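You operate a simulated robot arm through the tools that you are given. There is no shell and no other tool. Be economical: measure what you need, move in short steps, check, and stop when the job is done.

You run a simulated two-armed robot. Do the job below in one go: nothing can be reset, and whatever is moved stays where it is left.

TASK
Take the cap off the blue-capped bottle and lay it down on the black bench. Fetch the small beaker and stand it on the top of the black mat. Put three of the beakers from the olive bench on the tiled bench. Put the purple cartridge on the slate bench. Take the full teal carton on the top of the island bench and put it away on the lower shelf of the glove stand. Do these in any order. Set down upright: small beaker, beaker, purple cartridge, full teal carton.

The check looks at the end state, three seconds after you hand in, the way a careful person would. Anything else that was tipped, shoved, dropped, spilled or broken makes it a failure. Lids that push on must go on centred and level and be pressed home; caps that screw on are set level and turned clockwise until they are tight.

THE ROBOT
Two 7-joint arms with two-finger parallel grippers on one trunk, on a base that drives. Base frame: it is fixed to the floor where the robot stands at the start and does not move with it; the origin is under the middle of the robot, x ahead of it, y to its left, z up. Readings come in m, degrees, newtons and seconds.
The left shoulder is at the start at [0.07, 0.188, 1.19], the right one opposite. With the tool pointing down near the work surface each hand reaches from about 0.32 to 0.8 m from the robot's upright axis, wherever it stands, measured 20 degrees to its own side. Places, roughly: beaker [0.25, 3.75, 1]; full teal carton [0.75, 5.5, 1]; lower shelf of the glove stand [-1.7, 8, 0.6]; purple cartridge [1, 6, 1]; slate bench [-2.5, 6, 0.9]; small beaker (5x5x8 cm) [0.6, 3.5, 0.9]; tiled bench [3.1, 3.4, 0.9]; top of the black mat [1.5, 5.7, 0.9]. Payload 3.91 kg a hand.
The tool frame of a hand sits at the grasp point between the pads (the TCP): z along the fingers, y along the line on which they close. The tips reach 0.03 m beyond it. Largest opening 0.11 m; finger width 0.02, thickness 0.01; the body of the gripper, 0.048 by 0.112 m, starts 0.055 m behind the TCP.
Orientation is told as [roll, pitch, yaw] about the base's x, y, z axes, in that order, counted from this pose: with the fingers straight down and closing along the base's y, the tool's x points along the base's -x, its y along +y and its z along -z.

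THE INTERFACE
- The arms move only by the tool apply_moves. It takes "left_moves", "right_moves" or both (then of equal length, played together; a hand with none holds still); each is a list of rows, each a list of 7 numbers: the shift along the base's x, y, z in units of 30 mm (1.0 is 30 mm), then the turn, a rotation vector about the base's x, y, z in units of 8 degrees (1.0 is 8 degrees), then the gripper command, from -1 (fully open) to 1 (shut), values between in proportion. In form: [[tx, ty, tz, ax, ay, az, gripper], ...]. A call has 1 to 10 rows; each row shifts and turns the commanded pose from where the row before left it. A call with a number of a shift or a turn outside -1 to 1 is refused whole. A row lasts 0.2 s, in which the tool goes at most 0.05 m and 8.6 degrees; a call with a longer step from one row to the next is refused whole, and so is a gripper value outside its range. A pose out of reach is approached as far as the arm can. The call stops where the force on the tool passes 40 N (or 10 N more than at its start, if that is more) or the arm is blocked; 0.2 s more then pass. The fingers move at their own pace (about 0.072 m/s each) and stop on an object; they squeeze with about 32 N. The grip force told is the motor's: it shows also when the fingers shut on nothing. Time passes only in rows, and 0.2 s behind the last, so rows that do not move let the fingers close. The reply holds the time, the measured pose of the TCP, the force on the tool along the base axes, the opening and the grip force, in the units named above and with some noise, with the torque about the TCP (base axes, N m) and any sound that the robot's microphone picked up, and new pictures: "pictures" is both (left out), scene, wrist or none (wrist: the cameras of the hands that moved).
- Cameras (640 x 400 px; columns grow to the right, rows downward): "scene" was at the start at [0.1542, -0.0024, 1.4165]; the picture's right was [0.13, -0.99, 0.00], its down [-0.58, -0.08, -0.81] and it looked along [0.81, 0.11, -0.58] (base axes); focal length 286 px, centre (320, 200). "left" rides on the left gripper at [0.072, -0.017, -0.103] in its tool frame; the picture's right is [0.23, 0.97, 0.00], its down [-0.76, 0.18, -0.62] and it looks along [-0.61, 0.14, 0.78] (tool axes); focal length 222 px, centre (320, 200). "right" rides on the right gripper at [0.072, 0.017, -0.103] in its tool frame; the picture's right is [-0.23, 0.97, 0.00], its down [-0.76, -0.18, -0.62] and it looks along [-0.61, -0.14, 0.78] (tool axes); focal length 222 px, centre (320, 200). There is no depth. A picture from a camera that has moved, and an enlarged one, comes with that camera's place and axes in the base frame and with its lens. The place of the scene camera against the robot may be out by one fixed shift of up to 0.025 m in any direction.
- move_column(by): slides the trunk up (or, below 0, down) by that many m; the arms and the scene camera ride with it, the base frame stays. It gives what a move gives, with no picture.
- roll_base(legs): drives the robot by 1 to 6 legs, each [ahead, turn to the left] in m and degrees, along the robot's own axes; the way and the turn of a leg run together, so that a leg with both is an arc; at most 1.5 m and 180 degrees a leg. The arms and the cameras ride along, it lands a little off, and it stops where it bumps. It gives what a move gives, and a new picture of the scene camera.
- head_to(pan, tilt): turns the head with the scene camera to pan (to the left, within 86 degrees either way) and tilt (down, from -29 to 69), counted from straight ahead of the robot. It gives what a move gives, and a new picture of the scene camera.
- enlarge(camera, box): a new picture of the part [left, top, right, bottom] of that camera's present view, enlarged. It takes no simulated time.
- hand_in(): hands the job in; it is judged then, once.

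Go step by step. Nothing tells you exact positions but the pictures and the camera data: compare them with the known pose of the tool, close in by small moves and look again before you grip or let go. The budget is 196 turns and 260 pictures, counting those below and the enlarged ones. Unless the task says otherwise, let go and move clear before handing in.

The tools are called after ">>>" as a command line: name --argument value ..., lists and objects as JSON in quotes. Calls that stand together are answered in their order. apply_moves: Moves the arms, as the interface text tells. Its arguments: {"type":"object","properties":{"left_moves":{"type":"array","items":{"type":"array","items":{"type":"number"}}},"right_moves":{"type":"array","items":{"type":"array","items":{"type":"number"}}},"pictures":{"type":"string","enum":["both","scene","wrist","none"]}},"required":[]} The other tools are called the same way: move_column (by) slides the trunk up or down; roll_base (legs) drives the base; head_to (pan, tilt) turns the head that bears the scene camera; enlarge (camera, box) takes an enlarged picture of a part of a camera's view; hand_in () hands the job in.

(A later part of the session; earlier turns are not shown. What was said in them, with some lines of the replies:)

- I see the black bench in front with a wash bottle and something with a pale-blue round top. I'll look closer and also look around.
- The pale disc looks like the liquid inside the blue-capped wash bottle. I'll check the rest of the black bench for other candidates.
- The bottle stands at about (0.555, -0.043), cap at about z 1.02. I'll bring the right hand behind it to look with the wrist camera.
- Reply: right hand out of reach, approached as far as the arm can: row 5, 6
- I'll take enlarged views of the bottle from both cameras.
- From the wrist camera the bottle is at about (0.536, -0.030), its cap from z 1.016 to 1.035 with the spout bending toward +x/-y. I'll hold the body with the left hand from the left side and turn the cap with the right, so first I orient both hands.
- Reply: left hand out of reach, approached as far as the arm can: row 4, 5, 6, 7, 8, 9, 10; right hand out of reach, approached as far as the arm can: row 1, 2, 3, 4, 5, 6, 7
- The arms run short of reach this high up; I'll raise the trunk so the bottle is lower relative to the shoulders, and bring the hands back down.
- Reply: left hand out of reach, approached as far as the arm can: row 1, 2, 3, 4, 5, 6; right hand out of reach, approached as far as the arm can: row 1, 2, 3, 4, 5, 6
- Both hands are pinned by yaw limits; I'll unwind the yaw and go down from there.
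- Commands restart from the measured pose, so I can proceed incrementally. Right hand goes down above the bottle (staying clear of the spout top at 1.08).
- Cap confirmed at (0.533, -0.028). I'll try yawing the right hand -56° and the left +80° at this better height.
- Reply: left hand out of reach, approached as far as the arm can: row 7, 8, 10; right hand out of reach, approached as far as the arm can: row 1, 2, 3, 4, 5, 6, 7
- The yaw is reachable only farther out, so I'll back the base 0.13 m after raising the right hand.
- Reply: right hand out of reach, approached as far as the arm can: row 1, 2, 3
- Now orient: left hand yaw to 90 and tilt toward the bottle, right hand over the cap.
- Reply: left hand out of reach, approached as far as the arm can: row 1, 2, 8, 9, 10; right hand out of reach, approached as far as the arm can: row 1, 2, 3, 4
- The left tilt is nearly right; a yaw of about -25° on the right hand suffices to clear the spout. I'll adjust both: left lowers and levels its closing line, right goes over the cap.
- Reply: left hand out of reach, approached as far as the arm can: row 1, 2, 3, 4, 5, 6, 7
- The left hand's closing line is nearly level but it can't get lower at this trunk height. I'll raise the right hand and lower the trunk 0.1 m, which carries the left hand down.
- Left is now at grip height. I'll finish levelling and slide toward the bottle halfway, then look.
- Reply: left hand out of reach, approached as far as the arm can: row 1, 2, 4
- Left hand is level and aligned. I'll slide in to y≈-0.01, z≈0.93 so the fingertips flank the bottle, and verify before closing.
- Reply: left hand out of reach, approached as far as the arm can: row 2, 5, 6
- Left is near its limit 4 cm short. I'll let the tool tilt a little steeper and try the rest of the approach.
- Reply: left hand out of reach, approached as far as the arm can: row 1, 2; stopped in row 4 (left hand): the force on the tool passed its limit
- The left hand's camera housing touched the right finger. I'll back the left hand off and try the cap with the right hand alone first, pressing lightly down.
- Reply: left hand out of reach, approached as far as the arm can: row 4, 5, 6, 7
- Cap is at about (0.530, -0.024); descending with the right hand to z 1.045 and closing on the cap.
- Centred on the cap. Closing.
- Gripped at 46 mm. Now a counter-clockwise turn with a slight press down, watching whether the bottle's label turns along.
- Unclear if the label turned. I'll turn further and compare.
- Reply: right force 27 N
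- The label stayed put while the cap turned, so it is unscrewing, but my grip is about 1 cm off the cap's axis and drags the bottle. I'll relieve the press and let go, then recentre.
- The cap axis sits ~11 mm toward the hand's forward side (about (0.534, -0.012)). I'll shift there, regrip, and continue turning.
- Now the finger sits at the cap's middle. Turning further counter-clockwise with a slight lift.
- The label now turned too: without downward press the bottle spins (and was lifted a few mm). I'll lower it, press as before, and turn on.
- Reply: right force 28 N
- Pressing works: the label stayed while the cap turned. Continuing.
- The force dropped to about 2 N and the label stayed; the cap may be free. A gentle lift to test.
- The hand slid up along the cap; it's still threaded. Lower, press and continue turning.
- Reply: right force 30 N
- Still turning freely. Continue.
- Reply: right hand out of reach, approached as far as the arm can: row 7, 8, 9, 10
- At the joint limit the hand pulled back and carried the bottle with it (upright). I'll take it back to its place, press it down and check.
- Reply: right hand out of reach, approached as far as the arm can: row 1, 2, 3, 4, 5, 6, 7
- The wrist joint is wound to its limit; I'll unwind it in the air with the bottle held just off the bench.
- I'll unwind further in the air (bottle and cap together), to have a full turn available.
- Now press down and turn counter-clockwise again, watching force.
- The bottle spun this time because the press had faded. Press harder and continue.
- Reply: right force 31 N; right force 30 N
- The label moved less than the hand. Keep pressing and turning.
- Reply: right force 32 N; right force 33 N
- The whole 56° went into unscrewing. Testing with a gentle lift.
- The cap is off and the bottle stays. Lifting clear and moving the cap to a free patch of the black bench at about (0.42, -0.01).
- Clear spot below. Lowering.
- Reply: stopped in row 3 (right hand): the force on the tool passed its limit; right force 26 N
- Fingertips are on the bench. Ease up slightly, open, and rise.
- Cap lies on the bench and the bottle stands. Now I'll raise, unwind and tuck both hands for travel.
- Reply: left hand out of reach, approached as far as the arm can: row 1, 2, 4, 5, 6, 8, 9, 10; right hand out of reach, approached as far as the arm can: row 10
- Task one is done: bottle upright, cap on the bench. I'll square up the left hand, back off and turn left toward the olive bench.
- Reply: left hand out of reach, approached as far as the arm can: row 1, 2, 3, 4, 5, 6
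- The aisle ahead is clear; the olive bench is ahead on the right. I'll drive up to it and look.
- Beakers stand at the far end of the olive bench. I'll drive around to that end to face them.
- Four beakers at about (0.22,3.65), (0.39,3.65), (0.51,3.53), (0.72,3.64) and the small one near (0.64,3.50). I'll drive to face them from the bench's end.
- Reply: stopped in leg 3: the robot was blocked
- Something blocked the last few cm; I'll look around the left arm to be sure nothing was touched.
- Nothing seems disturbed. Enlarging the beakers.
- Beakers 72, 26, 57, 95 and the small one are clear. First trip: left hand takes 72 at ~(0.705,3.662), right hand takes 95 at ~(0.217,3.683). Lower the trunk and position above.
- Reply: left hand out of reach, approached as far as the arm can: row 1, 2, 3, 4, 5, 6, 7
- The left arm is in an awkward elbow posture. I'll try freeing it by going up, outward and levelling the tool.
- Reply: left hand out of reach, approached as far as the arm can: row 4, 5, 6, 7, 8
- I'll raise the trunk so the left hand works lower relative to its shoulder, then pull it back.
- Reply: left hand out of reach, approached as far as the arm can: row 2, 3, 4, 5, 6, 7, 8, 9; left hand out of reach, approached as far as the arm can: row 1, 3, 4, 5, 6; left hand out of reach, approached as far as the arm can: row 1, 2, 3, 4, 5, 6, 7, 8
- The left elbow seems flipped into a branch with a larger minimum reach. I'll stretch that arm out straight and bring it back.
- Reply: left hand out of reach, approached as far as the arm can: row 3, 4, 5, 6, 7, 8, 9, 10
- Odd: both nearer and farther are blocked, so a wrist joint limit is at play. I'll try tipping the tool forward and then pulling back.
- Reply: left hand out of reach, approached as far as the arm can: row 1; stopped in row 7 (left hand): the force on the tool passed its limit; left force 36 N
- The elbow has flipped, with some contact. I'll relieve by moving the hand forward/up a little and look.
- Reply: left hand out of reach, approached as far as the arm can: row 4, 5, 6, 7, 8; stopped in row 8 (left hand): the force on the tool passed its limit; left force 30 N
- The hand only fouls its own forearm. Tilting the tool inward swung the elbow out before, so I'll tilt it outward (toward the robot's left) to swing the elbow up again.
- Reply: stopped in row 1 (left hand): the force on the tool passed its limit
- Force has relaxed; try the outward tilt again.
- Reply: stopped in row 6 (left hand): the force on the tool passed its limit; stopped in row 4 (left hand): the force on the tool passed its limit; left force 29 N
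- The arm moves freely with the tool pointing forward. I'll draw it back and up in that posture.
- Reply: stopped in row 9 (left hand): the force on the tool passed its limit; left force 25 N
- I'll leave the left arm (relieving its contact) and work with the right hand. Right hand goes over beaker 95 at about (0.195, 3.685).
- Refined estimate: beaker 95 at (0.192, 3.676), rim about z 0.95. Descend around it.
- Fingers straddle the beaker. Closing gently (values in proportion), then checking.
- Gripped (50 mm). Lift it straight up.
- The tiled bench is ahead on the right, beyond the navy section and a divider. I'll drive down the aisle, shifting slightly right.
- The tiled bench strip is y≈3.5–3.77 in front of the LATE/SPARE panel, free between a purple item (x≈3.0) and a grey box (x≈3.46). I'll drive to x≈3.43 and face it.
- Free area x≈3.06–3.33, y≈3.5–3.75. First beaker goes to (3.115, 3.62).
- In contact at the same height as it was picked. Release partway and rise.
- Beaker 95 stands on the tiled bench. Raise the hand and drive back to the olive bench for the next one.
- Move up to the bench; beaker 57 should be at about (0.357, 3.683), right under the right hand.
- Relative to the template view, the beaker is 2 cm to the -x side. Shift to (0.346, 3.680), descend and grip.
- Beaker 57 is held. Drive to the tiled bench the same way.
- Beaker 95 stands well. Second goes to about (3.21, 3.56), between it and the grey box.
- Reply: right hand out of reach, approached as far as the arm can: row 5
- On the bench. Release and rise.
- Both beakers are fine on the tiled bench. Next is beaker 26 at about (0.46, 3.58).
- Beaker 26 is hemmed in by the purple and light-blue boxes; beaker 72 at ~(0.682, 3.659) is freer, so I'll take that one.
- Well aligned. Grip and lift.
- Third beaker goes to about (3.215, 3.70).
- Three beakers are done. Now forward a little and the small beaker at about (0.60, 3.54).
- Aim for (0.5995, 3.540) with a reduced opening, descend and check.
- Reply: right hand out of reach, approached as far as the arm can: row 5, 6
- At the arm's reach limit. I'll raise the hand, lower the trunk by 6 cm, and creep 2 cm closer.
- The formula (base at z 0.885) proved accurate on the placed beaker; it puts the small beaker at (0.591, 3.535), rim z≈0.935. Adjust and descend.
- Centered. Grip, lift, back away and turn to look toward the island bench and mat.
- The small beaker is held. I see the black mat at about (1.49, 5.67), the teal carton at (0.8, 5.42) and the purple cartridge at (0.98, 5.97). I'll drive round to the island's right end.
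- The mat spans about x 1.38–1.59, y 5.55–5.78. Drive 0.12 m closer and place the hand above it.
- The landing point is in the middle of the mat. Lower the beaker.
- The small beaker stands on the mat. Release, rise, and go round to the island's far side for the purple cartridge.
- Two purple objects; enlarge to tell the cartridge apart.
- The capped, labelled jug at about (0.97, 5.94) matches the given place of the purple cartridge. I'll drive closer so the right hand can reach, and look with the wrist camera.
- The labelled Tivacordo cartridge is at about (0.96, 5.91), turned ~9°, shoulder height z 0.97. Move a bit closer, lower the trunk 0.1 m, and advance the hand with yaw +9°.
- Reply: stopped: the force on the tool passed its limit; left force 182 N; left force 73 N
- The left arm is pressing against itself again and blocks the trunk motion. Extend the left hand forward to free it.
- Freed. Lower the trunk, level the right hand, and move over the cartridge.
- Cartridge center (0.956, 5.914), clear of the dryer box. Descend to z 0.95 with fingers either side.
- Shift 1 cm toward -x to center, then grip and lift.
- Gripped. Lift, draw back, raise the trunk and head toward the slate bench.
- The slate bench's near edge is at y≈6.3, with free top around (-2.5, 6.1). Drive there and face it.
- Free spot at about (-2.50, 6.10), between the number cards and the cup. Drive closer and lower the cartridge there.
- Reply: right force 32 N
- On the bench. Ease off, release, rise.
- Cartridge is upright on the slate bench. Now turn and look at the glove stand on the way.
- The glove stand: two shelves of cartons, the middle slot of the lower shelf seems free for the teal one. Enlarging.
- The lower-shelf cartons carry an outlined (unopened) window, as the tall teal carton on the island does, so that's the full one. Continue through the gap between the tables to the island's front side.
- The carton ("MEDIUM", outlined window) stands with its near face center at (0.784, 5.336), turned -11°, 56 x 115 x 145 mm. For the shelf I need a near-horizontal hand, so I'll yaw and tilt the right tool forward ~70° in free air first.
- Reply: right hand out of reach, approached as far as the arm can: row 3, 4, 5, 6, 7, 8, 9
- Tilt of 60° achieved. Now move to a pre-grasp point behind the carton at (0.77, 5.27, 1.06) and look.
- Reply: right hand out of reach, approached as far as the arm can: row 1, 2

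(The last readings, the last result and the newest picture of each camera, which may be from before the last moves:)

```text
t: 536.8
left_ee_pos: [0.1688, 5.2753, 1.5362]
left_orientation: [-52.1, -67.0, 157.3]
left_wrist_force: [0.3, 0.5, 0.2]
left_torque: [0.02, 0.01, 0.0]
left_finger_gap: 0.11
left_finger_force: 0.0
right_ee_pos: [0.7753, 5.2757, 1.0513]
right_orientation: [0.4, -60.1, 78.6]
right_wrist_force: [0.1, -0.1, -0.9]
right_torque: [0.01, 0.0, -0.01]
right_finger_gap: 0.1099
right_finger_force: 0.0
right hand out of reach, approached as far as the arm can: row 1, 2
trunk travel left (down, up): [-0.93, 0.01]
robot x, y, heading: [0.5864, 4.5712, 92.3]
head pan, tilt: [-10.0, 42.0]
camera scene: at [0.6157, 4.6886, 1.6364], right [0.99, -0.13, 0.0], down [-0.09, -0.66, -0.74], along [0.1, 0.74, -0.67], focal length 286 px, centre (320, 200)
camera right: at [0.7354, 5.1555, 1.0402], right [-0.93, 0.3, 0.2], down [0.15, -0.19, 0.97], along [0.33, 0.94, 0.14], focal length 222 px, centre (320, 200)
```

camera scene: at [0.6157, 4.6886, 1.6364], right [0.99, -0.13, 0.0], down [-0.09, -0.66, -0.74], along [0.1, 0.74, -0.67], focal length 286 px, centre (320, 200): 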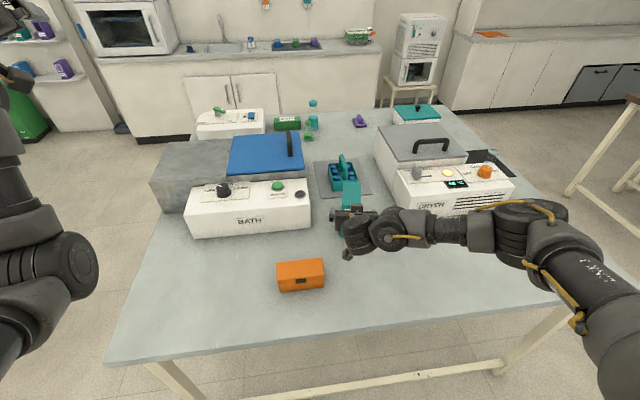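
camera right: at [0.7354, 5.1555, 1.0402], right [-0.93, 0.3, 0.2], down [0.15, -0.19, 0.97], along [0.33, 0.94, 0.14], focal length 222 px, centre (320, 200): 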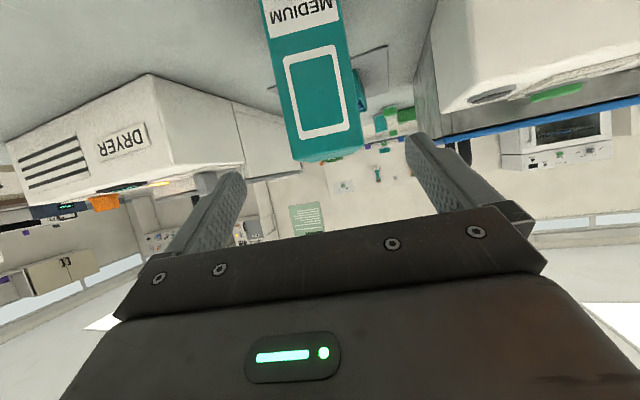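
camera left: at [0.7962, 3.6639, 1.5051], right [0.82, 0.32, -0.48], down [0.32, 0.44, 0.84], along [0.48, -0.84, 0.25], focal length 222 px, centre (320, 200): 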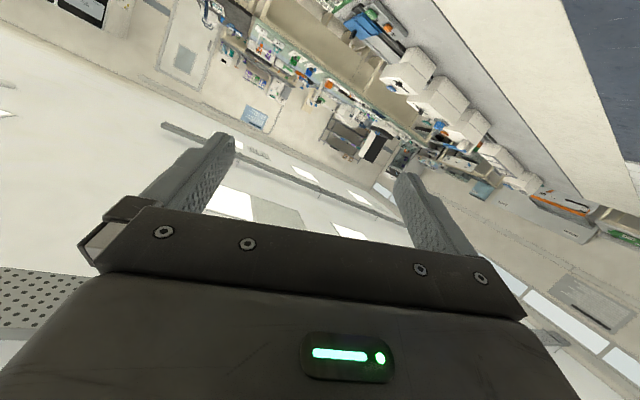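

Carton lines up (offset ~3 mm). Advance along the tool axis to (0.791, 5.372, 1.005).

>>> apply_moves --right_moves '[[0.13, 0.8, -0.38, 0, 0, 0, -1], [0.13, 0.8, -0.38, 0, 0, 0, -1], [0.13, 0.8, -0.38, 0, 0, 0, -1], [0.13, 0.8, -0.38, 0, 0, 0, -1], [0, 0, 0, 0, 0, 0, -1]]' --pictures "both"

>>> enlarge --camera "scene" --box '[300, 140, 440, 270]'

```text
t: 538.0
left_ee_pos: [0.167, 5.276, 1.5349]
left_orientation: [-52.0, -67.0, 157.3]
left_wrist_force: [0.0, -0.4, 0.0]
left_torque: [-0.02, -0.04, 0.0]
left_finger_gap: 0.1102
left_finger_force: 0.1
right_ee_pos: [0.79, 5.3717, 1.0061]
right_orientation: [0.5, -60.1, 78.7]
right_wrist_force: [-0.4, -0.2, -0.2]
right_torque: [-0.01, -0.01, 0.01]
right_finger_gap: 0.11
right_finger_force: 0.1
trunk travel left (down, up): [-0.93, 0.01]
robot x, y, heading: [0.5899, 4.5694, 92.3]
head pan, tilt: [-10.0, 42.0]
camera scene: at [0.6158, 4.6889, 1.6363], right [0.99, -0.13, 0.0], down [-0.09, -0.66, -0.74], along [0.1, 0.74, -0.67], focal length 286 px, centre (320, 200)
camera right: at [0.7503, 5.2519, 0.9953], right [-0.93, 0.3, 0.2], down [0.15, -0.19, 0.97], along [0.33, 0.94, 0.14], focal length 222 px, centre (320, 200)
```

scene: 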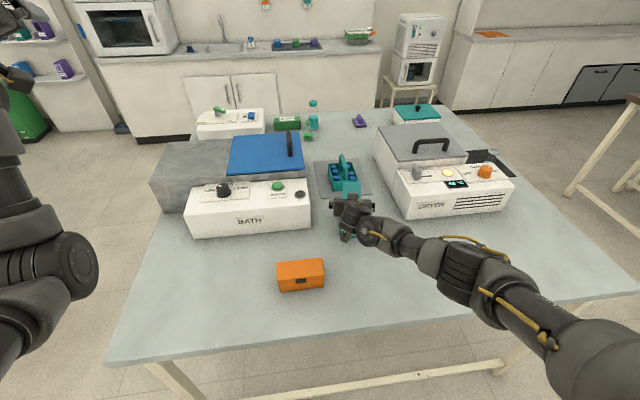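
right: 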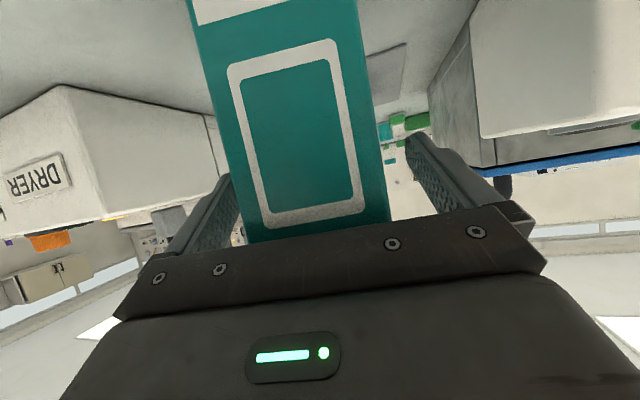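

```text
3.08 times, centred on (370, 205) of scene
camera zoom: at [0.6158, 4.6889, 1.6363], right [0.99, -0.13, 0.0], down [-0.09, -0.66, -0.74], along [0.1, 0.74, -0.67], focal length 881 px, centre (166, 185)
```

zoom: 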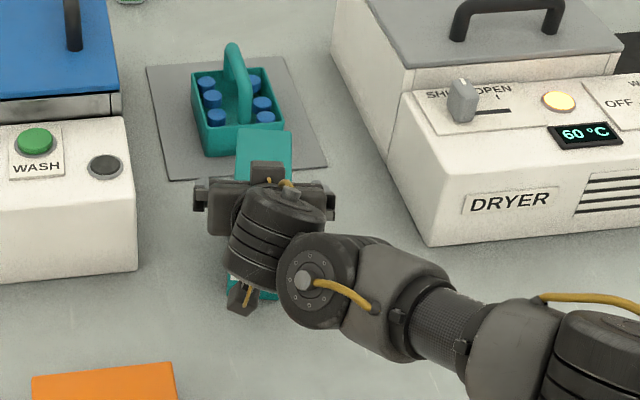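

Fingers flank the carton. Close and check.

>>> apply_moves --right_moves '[[0, 0, 0, 0, 0, 0, -0.4], [0, 0, 0, 0, 0, 0, 0], [0, 0, 0, 0, 0, 0, 1], [0, 0, 0, 0, 0, 0, 1], [0, 0, 0, 0, 0, 0, 1]]' --pictures "none"

>>> apply_moves --right_moves '[[0, 0, 0.3, 0, 0, 0, 1], [0, 0, 0.5, 0, 0, 0, 1], [0, 0, 0.5, 0, 0, 0, 1], [0, 0, 0, 0, 0, 0, 1]]' --pictures "both"

```text
t: 539.2
left_ee_pos: [0.1686, 5.2766, 1.5348]
left_orientation: [-52.0, -67.0, 157.3]
left_wrist_force: [-0.4, -0.3, -0.5]
left_torque: [-0.05, 0.04, -0.02]
left_finger_gap: 0.1097
left_finger_force: 0.1
right_ee_pos: [0.7902, 5.3728, 1.0067]
right_orientation: [0.3, -60.1, 78.6]
right_wrist_force: [0.9, 0.9, 0.6]
right_torque: [0.02, -0.19, -0.02]
right_finger_gap: 0.06
right_finger_force: 32.0
trunk travel left (down, up): [-0.93, 0.01]
robot x, y, heading: [0.5886, 4.5704, 92.3]
head pan, tilt: [-10.0, 42.0]
```

```text
t: 540.2
left_ee_pos: [0.1686, 5.2772, 1.533]
left_orientation: [-51.9, -67.0, 157.1]
left_wrist_force: [-1.1, -0.7, -0.2]
left_torque: [0.0, -0.01, 0.01]
left_finger_gap: 0.1101
left_finger_force: 0.1
right_ee_pos: [0.7918, 5.374, 1.0457]
right_orientation: [0.4, -60.1, 78.6]
right_wrist_force: [-0.2, 0.3, -3.4]
right_torque: [-0.04, 0.03, 0.01]
right_finger_gap: 0.0599
right_finger_force: 32.0
trunk travel left (down, up): [-0.93, 0.01]
robot x, y, heading: [0.5914, 4.5696, 92.3]
head pan, tilt: [-10.0, 42.0]
camera scene: at [0.6157, 4.6902, 1.6362], right [0.99, -0.13, 0.0], down [-0.09, -0.66, -0.74], along [0.1, 0.74, -0.67], focal length 286 px, centre (320, 200)
camera right: at [0.7503, 5.2527, 1.0345], right [-0.93, 0.3, 0.2], down [0.15, -0.19, 0.97], along [0.33, 0.94, 0.14], focal length 222 px, centre (320, 200)
```

scene: 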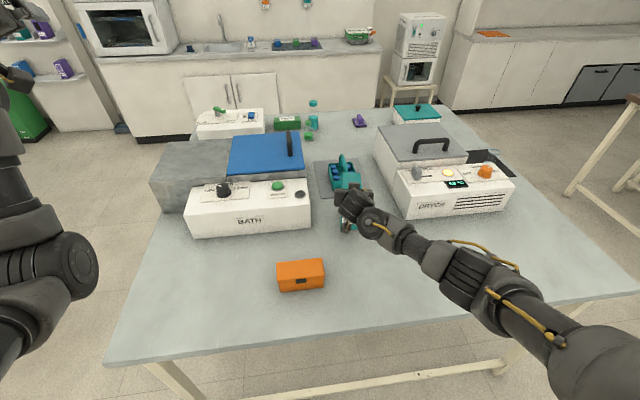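
right: 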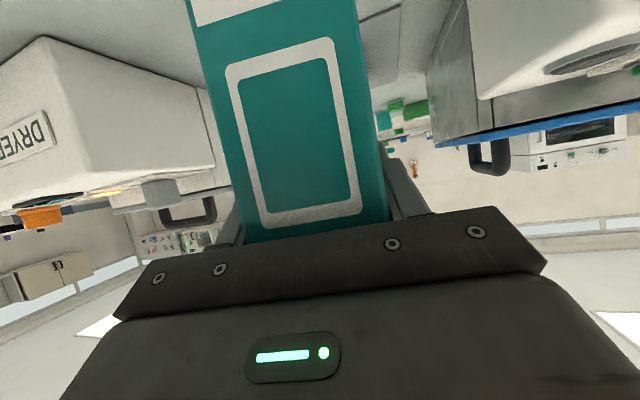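

The carton is held steady (3.4 N). Lift, draw back, and back the base off.

>>> apply_moves --right_moves '[[0, 0, 0.8, 0, 0, 0, 1], [0, 0, 0.8, 0, 0, 0, 1], [0, 0, 0.8, 0, 0, 0, 1], [0, -0.5, 0.6, 0, 0, 0, 1], [0, -0.7, 0.4, 0, 0, 0, 1], [0, -0.7, 0, 0, 0, 0, 1], [0, -0.7, 0, 0, 0, 0, 1], [0, -0.7, 0, 0, 0, 0, 1]]' --pictures "none"

>>> roll_base --legs '[[-0.22, 0], [0, 87.5], [1.07, 0], [0, -89], [1.3, 0], [1.25, 0]]'

```text
t: 542.0
left_ee_pos: [0.1677, 5.275, 1.536]
left_orientation: [-52.1, -67.0, 157.3]
left_wrist_force: [0.8, 0.1, 0.5]
left_torque: [0.02, -0.02, 0.02]
left_finger_gap: 0.1101
left_finger_force: 0.0
right_ee_pos: [0.7892, 5.2734, 1.1502]
right_orientation: [0.5, -60.1, 78.5]
right_wrist_force: [0.3, 0.2, -1.9]
right_torque: [-0.02, 0.02, -0.02]
right_finger_gap: 0.06
right_finger_force: 32.4
trunk travel left (down, up): [-0.93, 0.01]
robot x, y, heading: [0.5914, 4.575, 92.5]
head pan, tilt: [-10.0, 42.0]
```

```text
t: 568.1
left_ee_pos: [-0.8022, 7.6444, 1.5357]
left_orientation: [-52.0, -67.0, 154.5]
left_wrist_force: [0.0, -0.4, 0.9]
left_torque: [0.0, 0.02, 0.0]
left_finger_gap: 0.11
left_finger_force: 0.2
right_ee_pos: [-0.1806, 7.6084, 1.1481]
right_orientation: [0.4, -60.2, 75.6]
right_wrist_force: [0.0, -0.1, -3.0]
right_torque: [-0.08, -0.01, -0.01]
right_finger_gap: 0.0598
right_finger_force: 32.2
trunk travel left (down, up): [-0.93, 0.01]
robot x, y, heading: [-0.4185, 6.917, 89.3]
head pan, tilt: [-10.0, 42.0]
camera scene: at [-0.3843, 7.0357, 1.6363], right [0.98, -0.19, 0.0], down [-0.12, -0.66, -0.74], along [0.14, 0.73, -0.67], focal length 286 px, centre (320, 200)
```

scene: 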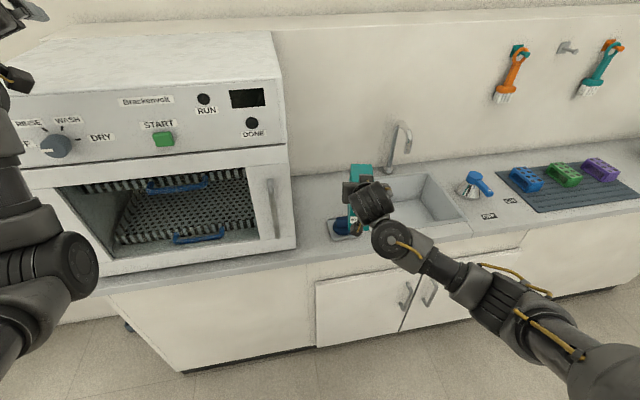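

I must back off from the counter before turning. Then drive diagonally to the stand.

>>> roll_base --legs '[[-0.38, 0], [0, 76], [1.45, 0], [0, -75]]'

>>> head_to --pan -12 --tilt 38

```text
t: 583.7
left_ee_pos: [-2.1629, 7.641, 1.5352]
left_orientation: [-52.0, -66.9, 153.8]
left_wrist_force: [0.2, 0.2, 0.0]
left_torque: [0.03, 0.02, 0.03]
left_finger_gap: 0.1103
left_finger_force: 0.0
right_ee_pos: [-1.5426, 7.6025, 1.1497]
right_orientation: [0.3, -60.1, 75.1]
right_wrist_force: [0.0, 0.2, -3.8]
right_torque: [-0.1, 0.04, 0.01]
right_finger_gap: 0.0598
right_finger_force: 32.2
trunk travel left (down, up): [-0.93, 0.01]
robot x, y, heading: [-1.7815, 6.9122, 89.0]
head pan, tilt: [-10.0, 42.0]
camera scene: at [-1.7502, 7.0304, 1.6362], right [0.98, -0.19, 0.0], down [-0.13, -0.66, -0.74], along [0.14, 0.73, -0.67], focal length 286 px, centre (320, 200)
```

scene: 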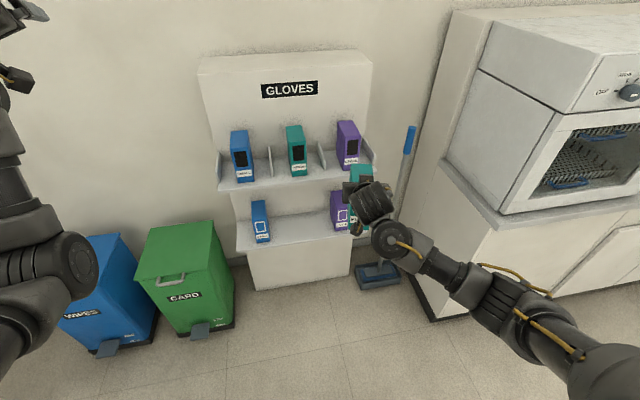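

```text
t: 584.3
left_ee_pos: [-2.1625, 7.6421, 1.5347]
left_orientation: [-51.9, -67.0, 153.8]
left_wrist_force: [0.9, 0.1, 0.3]
left_torque: [-0.03, 0.0, -0.01]
left_finger_gap: 0.11
left_finger_force: 0.1
right_ee_pos: [-1.5428, 7.6015, 1.1476]
right_orientation: [0.4, -60.1, 75.2]
right_wrist_force: [0.3, 0.4, -3.1]
right_torque: [-0.04, 0.03, 0.01]
right_finger_gap: 0.0596
right_finger_force: 32.0
trunk travel left (down, up): [-0.93, 0.01]
robot x, y, heading: [-1.7835, 6.9117, 88.7]
head pan, tilt: [-12.0, 38.0]
camera scene: at [-1.7462, 7.0324, 1.6421], right [0.97, -0.23, 0.0], down [-0.14, -0.6, -0.79], along [0.18, 0.77, -0.62], focal length 286 px, centre (320, 200)
```

scene: 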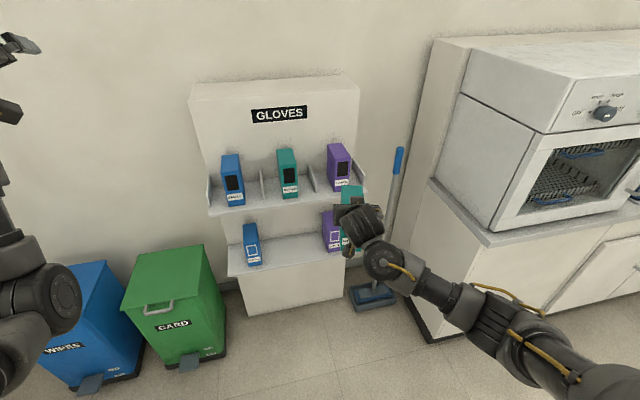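

The stand's lower shelf holds blue (left) and purple (right) with the middle free. Enlarging for geometry.

>>> enlarge --camera "scene" --box '[200, 140, 380, 290]'

```text
2.67 times, centred on (290, 215) of scene
camera zoom: at [-1.7462, 7.0324, 1.6421], right [0.97, -0.23, 0.0], down [-0.14, -0.6, -0.79], along [0.18, 0.77, -0.62], focal length 764 px, centre (400, 160)
```

zoom: 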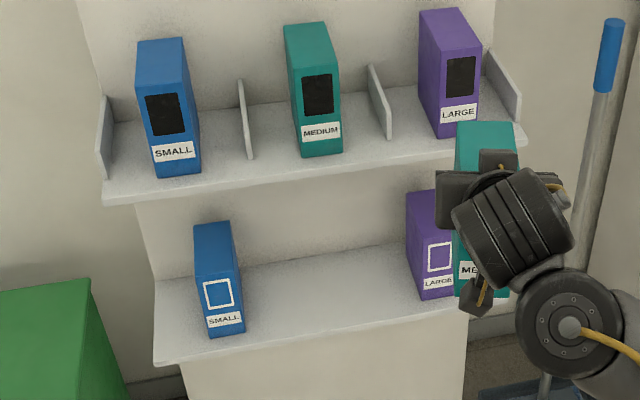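

Lower shelf surface at z≈0.60, front edge y≈7.90, free slot centered x≈-1.655; upper shelf at z≈0.95. I'll lower the trunk here in the open, then align the carton.

>>> move_column --by -0.3

>>> apply_moves --right_moves '[[-0.4, 0, 0, 0, 0, 0.6, 1], [-0.6, 0, 0, 0, 0, 0.6, 1], [-0.6, 0, 0, 0, 0, 0.65, 1], [-0.6, 0, 0, 0, 0, 0, 1], [-0.6, 0, 0, 0, 0, 0, 1], [-0.6, 0, 0, 0, 0, 0, 1], [-0.3, 0, 0, 0, 0, 0, 1], [0, 0, 0, 0, 0, 0, 1]]' --pictures "both"

```text
t: 587.3
left_ee_pos: [-2.1621, 7.642, 1.2355]
left_orientation: [-52.0, -67.0, 153.8]
left_wrist_force: [0.9, 0.1, -0.2]
left_torque: [-0.01, -0.01, -0.02]
left_finger_gap: 0.1096
left_finger_force: 0.1
right_ee_pos: [-1.5425, 7.6024, 0.8483]
right_orientation: [0.6, -60.2, 75.2]
right_wrist_force: [-0.3, 0.9, -3.1]
right_torque: [-0.1, 0.04, -0.03]
right_finger_gap: 0.06
right_finger_force: 32.3
trunk travel left (down, up): [-0.63, 0.31]
robot x, y, heading: [-1.7835, 6.9095, 88.8]
head pan, tilt: [-12.0, 38.0]
```

```text
t: 589.1
left_ee_pos: [-2.1628, 7.6422, 1.2346]
left_orientation: [-51.9, -67.0, 153.8]
left_wrist_force: [1.9, -0.3, 0.2]
left_torque: [0.0, -0.02, -0.03]
left_finger_gap: 0.1101
left_finger_force: 0.0
right_ee_pos: [-1.6525, 7.6024, 0.8469]
right_orientation: [0.4, -60.2, 90.0]
right_wrist_force: [0.8, 0.7, -3.0]
right_torque: [-0.09, -0.01, 0.01]
right_finger_gap: 0.06
right_finger_force: 32.1
trunk travel left (down, up): [-0.63, 0.31]
robot x, y, heading: [-1.7833, 6.9137, 88.9]
head pan, tilt: [-12.0, 38.0]
camera scene: at [-1.7462, 7.0322, 1.3422], right [0.97, -0.23, 0.0], down [-0.14, -0.6, -0.79], along [0.18, 0.77, -0.62], focal length 286 px, centre (320, 200)
camera right: at [-1.6692, 7.4761, 0.8359], right [-0.97, 0.11, 0.2], down [0.18, -0.16, 0.97], along [0.14, 0.98, 0.14], focal length 222 px, centre (320, 200)
```

scene: 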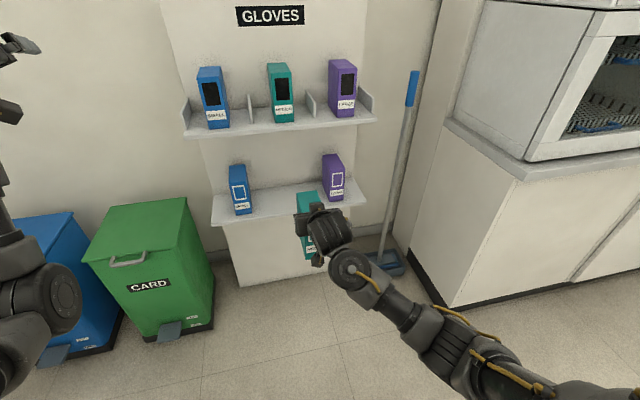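
right: 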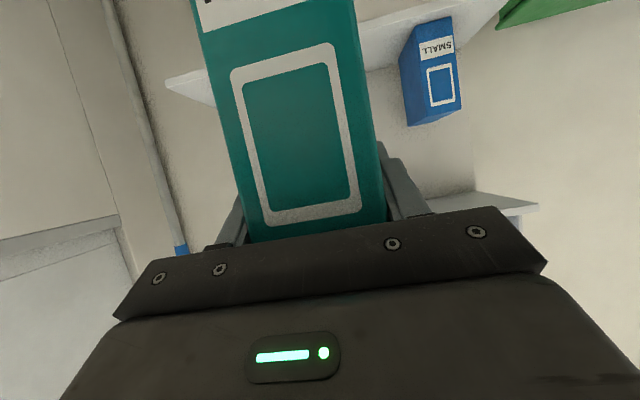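

Shelf surface is about z 0.62–0.66, upper shelf ~0.95. The carton is aligned at x≈-1.65; drive in 0.25 m at this height.

>>> roll_base --legs '[[0.24, 0]]'

>>> enlarge --camera "scene" --box '[180, 60, 400, 260]'

```text
t: 590.9
left_ee_pos: [-2.1559, 7.8865, 1.2345]
left_orientation: [-51.9, -67.0, 153.7]
left_wrist_force: [-0.2, 0.0, 0.0]
left_torque: [-0.04, -0.01, -0.01]
left_finger_gap: 0.1102
left_finger_force: 0.1
right_ee_pos: [-1.6489, 7.8462, 0.8466]
right_orientation: [0.4, -60.1, 90.1]
right_wrist_force: [-1.6, 0.4, -3.3]
right_torque: [-0.09, -0.04, 0.0]
right_finger_gap: 0.0598
right_finger_force: 32.3
trunk travel left (down, up): [-0.63, 0.31]
robot x, y, heading: [-1.7784, 7.1569, 88.9]
head pan, tilt: [-12.0, 38.0]
camera scene: at [-1.7415, 7.2765, 1.3421], right [0.97, -0.23, 0.0], down [-0.14, -0.6, -0.79], along [0.18, 0.77, -0.62], focal length 286 px, centre (320, 200)
```

scene: 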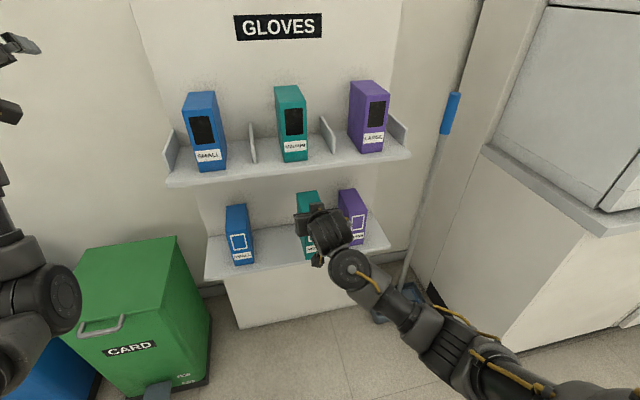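

```text
2.00 times, centred on (290, 160) of scene
camera zoom: at [-1.7415, 7.2765, 1.3421], right [0.97, -0.23, 0.0], down [-0.14, -0.6, -0.79], along [0.18, 0.77, -0.62], focal length 573 px, centre (380, 280)
```

zoom: 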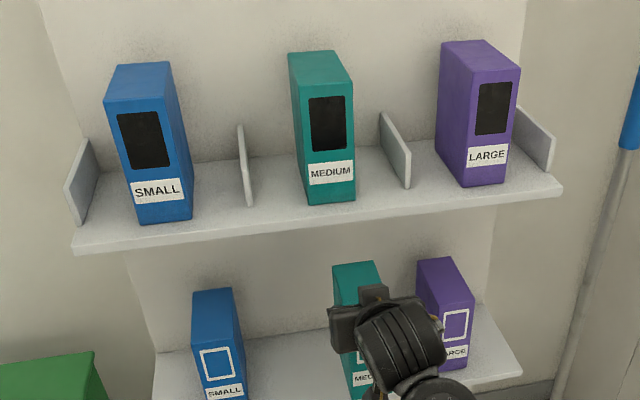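

Slide in: lower 2 cm, then 11 cm forward in small steps.

>>> apply_moves --right_moves '[[0, 0, -0.7, 0, 0, 0, 1], [-0.1, 0.5, 0, 0, 0, 0, 1], [-0.1, 0.6, 0, 0, 0, 0, 1], [0, 0.6, 0, 0, 0, 0, 1], [0, 0.6, 0, 0, 0, 0, 1], [0, 0.6, 0, 0, 0, 0, 1], [0, 0.6, 0, 0, 0, 0, 1], [0, 0, 0, 0, 0, 0, 1]]' --pictures "both"

```text
t: 592.7
left_ee_pos: [-2.1582, 7.8858, 1.2334]
left_orientation: [-52.0, -67.0, 153.9]
left_wrist_force: [0.6, 0.4, -0.5]
left_torque: [-0.02, 0.01, 0.0]
left_finger_gap: 0.1098
left_finger_force: 0.0
right_ee_pos: [-1.6564, 7.9523, 0.827]
right_orientation: [0.5, -60.2, 90.0]
right_wrist_force: [-0.5, -0.1, -2.5]
right_torque: [-0.06, 0.0, -0.02]
right_finger_gap: 0.0597
right_finger_force: 32.4
trunk travel left (down, up): [-0.63, 0.31]
robot x, y, heading: [-1.78, 7.1529, 89.0]
head pan, tilt: [-12.0, 38.0]
camera scene: at [-1.7414, 7.2756, 1.3422], right [0.97, -0.23, 0.0], down [-0.14, -0.6, -0.79], along [0.18, 0.77, -0.62], focal length 286 px, centre (320, 200)
camera right: at [-1.6716, 7.8254, 0.8157], right [-0.97, 0.11, 0.2], down [0.18, -0.16, 0.97], along [0.14, 0.98, 0.14], focal length 222 px, centre (320, 200)
```

scene: 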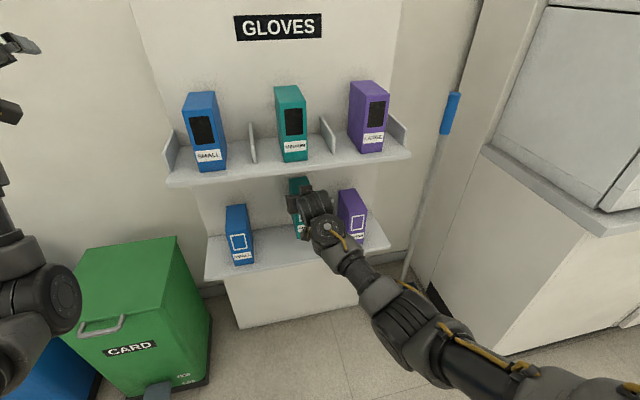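
right: 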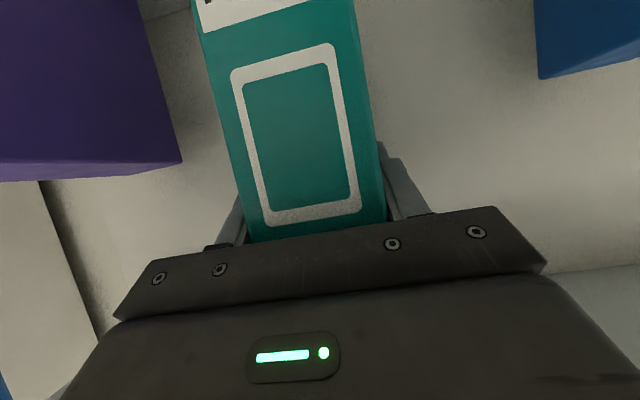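

Purple is closer than blue; shift 3 cm toward -x, then lower gradually.

>>> apply_moves --right_moves '[[-0.6, 0, 0, 0, 0, 0, 1], [-0.5, 0, 0, 0, 0, 0, 1], [0, 0, -0.4, 0, 0, 0, 1], [0, 0, -0.4, 0, 0, 0, 1], [0, 0, -0.2, 0, 0, 0, 1], [0, 0, -0.2, 0, 0, 0, 1], [0, 0, 0, 0, 0, 0, 1]]' --pictures "wrist"

```text
t: 594.3
left_ee_pos: [-2.1583, 7.8852, 1.2356]
left_orientation: [-52.0, -67.0, 153.9]
left_wrist_force: [-0.5, -0.2, -0.1]
left_torque: [0.04, 0.01, -0.01]
left_finger_gap: 0.11
left_finger_force: 0.1
right_ee_pos: [-1.6894, 7.9504, 0.7895]
right_orientation: [0.5, -60.0, 90.0]
right_wrist_force: [0.5, 0.2, -2.7]
right_torque: [-0.09, -0.02, 0.01]
right_finger_gap: 0.0597
right_finger_force: 32.3
trunk travel left (down, up): [-0.63, 0.31]
robot x, y, heading: [-1.7801, 7.1554, 89.2]
head pan, tilt: [-12.0, 38.0]
camera right: at [-1.7046, 7.8238, 0.7787], right [-0.97, 0.11, 0.2], down [0.18, -0.16, 0.97], along [0.14, 0.98, 0.14], focal length 222 px, centre (320, 200)
```

right: 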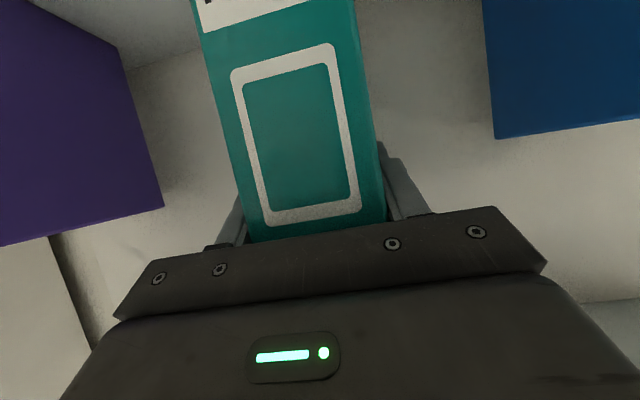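

Good clearance both sides; neighbours' tops suggest the shelf is near z 0.63. Keep lowering gently.

>>> apply_moves --right_moves '[[0, 0, -0.3, 0, 0, 0, 1], [0, 0, -0.3, 0, 0, 0, 1], [0, 0, -0.15, 0, 0, 0, 1], [0, 0, -0.1, 0, 0, 0, 1], [0, 0, 0, 0, 0, 0, 1]]' --pictures "none"

```text
t: 595.5
left_ee_pos: [-2.1582, 7.887, 1.2345]
left_orientation: [-51.9, -67.0, 153.9]
left_wrist_force: [-0.2, -0.4, 0.1]
left_torque: [-0.02, -0.03, 0.0]
left_finger_gap: 0.1099
left_finger_force: 0.1
right_ee_pos: [-1.6893, 7.9514, 0.7651]
right_orientation: [0.4, -60.1, 89.9]
right_wrist_force: [-0.2, 0.4, -4.5]
right_torque: [-0.11, -0.01, 0.01]
right_finger_gap: 0.0598
right_finger_force: 31.6
trunk travel left (down, up): [-0.63, 0.31]
robot x, y, heading: [-1.7815, 7.1499, 89.0]
head pan, tilt: [-12.0, 38.0]
```

>>> apply_moves --right_moves '[[0, 0, -0.15, 0, 0, 0, 1], [0, 0, -0.15, 0, 0, 0, 1], [0, 0, -0.15, 0, 0, 0, 1], [0, 0, -0.1, 0, 0, 0, 1], [0, 0, 0, 0, 0, 0, 1]]' --pictures "wrist"

```text
t: 596.7
left_ee_pos: [-2.1585, 7.8789, 1.2386]
left_orientation: [-52.7, -67.0, 154.5]
left_wrist_force: [0.0, 0.8, -0.2]
left_torque: [-0.04, 0.03, 0.02]
left_finger_gap: 0.1099
left_finger_force: 0.1
right_ee_pos: [-1.6893, 7.9504, 0.7592]
right_orientation: [0.6, -61.1, 89.8]
right_wrist_force: [2.7, 3.8, 36.9]
right_torque: [-0.2, -0.64, 0.05]
right_finger_gap: 0.0594
right_finger_force: 32.3
trunk travel left (down, up): [-0.63, 0.31]
robot x, y, heading: [-1.7794, 7.152, 88.7]
head pan, tilt: [-12.0, 38.0]
camera right: at [-1.7046, 7.8242, 0.746], right [-0.97, 0.1, 0.2], down [0.18, -0.18, 0.97], along [0.13, 0.98, 0.15], focal length 222 px, centre (320, 200)
```

right: 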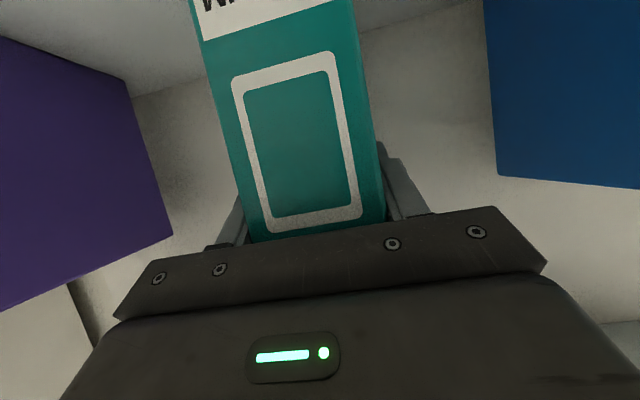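

Contact at z 0.759: the carton stands on the shelf, in line with its neighbours. Ease off, open, and withdraw straight back.

>>> apply_moves --right_moves '[[0, 0, 0.12, 0, 0, 0, 1], [0, 0, 0, 0, 0, 0, 0], [0, 0, 0, 0, 0, 0, -0.4], [0, 0, 0, 0, 0, 0, -0.5], [0, -0.6, 0.1, 0, 0, 0, -0.5], [0, -0.9, 0.2, 0, 0, 0, -0.5], [0, -0.9, 0.2, 0, 0, 0, -0.5], [0, -0.9, 0, 0, 0, 0, -0.5], [0, -0.9, 0, 0, 0, 0, -0.5]]' --pictures "both"

```text
t: 598.7
left_ee_pos: [-2.158, 7.8838, 1.2359]
left_orientation: [-52.1, -66.9, 154.1]
left_wrist_force: [0.2, -0.2, 0.0]
left_torque: [0.01, -0.02, -0.03]
left_finger_gap: 0.1101
left_finger_force: 0.0
right_ee_pos: [-1.6861, 7.8248, 0.7686]
right_orientation: [0.5, -60.2, 90.1]
right_wrist_force: [0.4, -0.2, 0.2]
right_torque: [-0.02, 0.02, 0.01]
right_finger_gap: 0.0823
right_finger_force: 0.1
trunk travel left (down, up): [-0.63, 0.31]
robot x, y, heading: [-1.7776, 7.1524, 88.8]
head pan, tilt: [-12.0, 38.0]
camera scene: at [-1.7416, 7.2747, 1.3423], right [0.97, -0.23, 0.0], down [-0.14, -0.6, -0.79], along [0.18, 0.77, -0.62], focal length 286 px, centre (320, 200)
camera right: at [-1.7014, 7.6984, 0.7569], right [-0.97, 0.11, 0.2], down [0.18, -0.16, 0.97], along [0.14, 0.98, 0.14], focal length 222 px, centre (320, 200)
```

scene: 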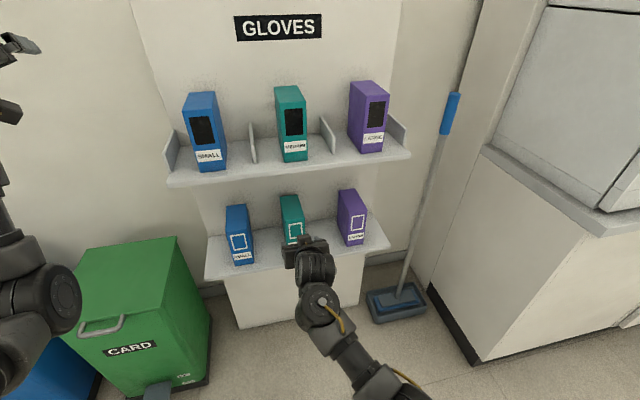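
right: 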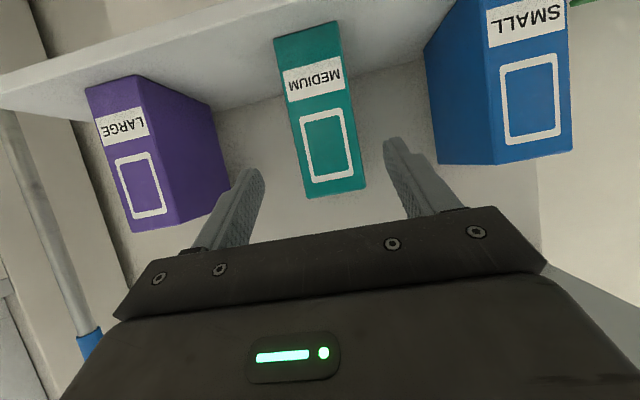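

The teal carton stands upright between its neighbours. Back the base away, then hand in.

>>> roll_base --legs '[[-0.25, 0]]'

>>> enlarge --camera "scene" --box '[180, 60, 420, 260]'

```text
t: 600.5
left_ee_pos: [-2.1629, 7.6427, 1.2354]
left_orientation: [-52.0, -67.0, 154.0]
left_wrist_force: [0.5, -0.5, 0.1]
left_torque: [-0.01, 0.0, 0.0]
left_finger_gap: 0.11
left_finger_force: 0.0
right_ee_pos: [-1.6893, 7.5814, 0.7682]
right_orientation: [0.3, -60.1, 90.0]
right_wrist_force: [0.0, -0.3, 0.1]
right_torque: [0.0, -0.02, 0.01]
right_finger_gap: 0.0826
right_finger_force: 0.1
trunk travel left (down, up): [-0.63, 0.31]
robot x, y, heading: [-1.7836, 6.9115, 89.0]
head pan, tilt: [-12.0, 38.0]
camera scene: at [-1.7465, 7.0319, 1.3423], right [0.97, -0.23, 0.0], down [-0.14, -0.6, -0.79], along [0.18, 0.77, -0.62], focal length 286 px, centre (320, 200)
```

scene: 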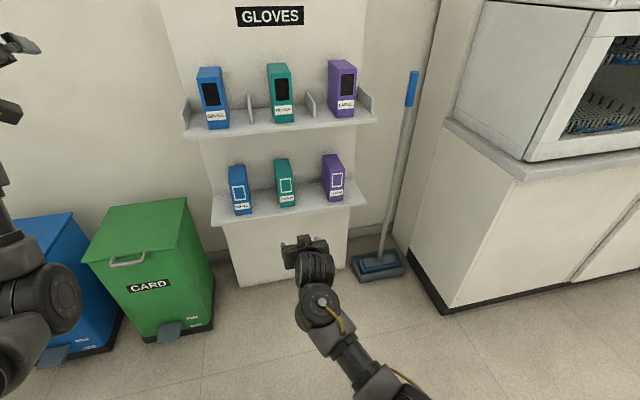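

```text
2.00 times, centred on (300, 160) of scene
camera zoom: at [-1.7465, 7.0319, 1.3423], right [0.97, -0.23, 0.0], down [-0.14, -0.6, -0.79], along [0.18, 0.77, -0.62], focal length 573 px, centre (360, 280)
```

zoom: 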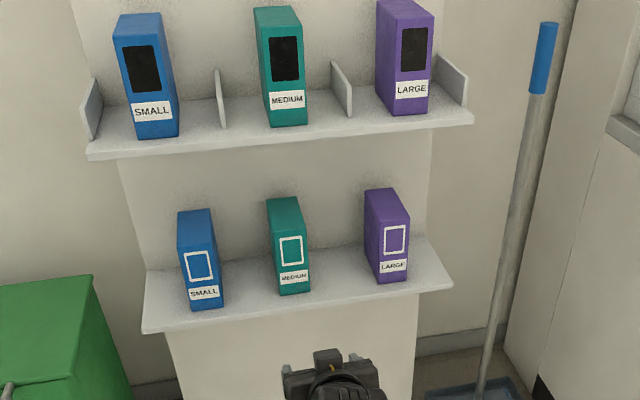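

All five jobs look done and the hands are clear, so I'm handing in.

>>> hand_in

```text
The job is handed in.
```

I finished all five jobs and handed in. I don't have the judge's result.

- **Bottle:** the cap is off and lies on the black bench. While I was unscrewing it, the wrist hit its limit and dragged the upright bottle about 10 cm. I put it back within about 2 cm of where it started.
- **Small beaker:** it stands upright on the black mat.
- **Beakers:** numbers 95, 57 and 72 stand upright on the tiled bench.
- **Purple cartridge:** I moved the labelled purple jug with the grey cap to the slate bench, upright. A flat purple plate with a grip stood nearby. I chose the jug because it matched the given position, but I can't be certain it is the one you meant.
- **Teal carton:** the unopened "MEDIUM" carton stands upright on the lower shelf of the glove stand, between the blue and purple ones.

The left arm got stuck in an awkward posture early on. It pressed against itself a few times, so I did nearly everything with the right hand. I saw nothing else tipped or moved in the pictures I took.
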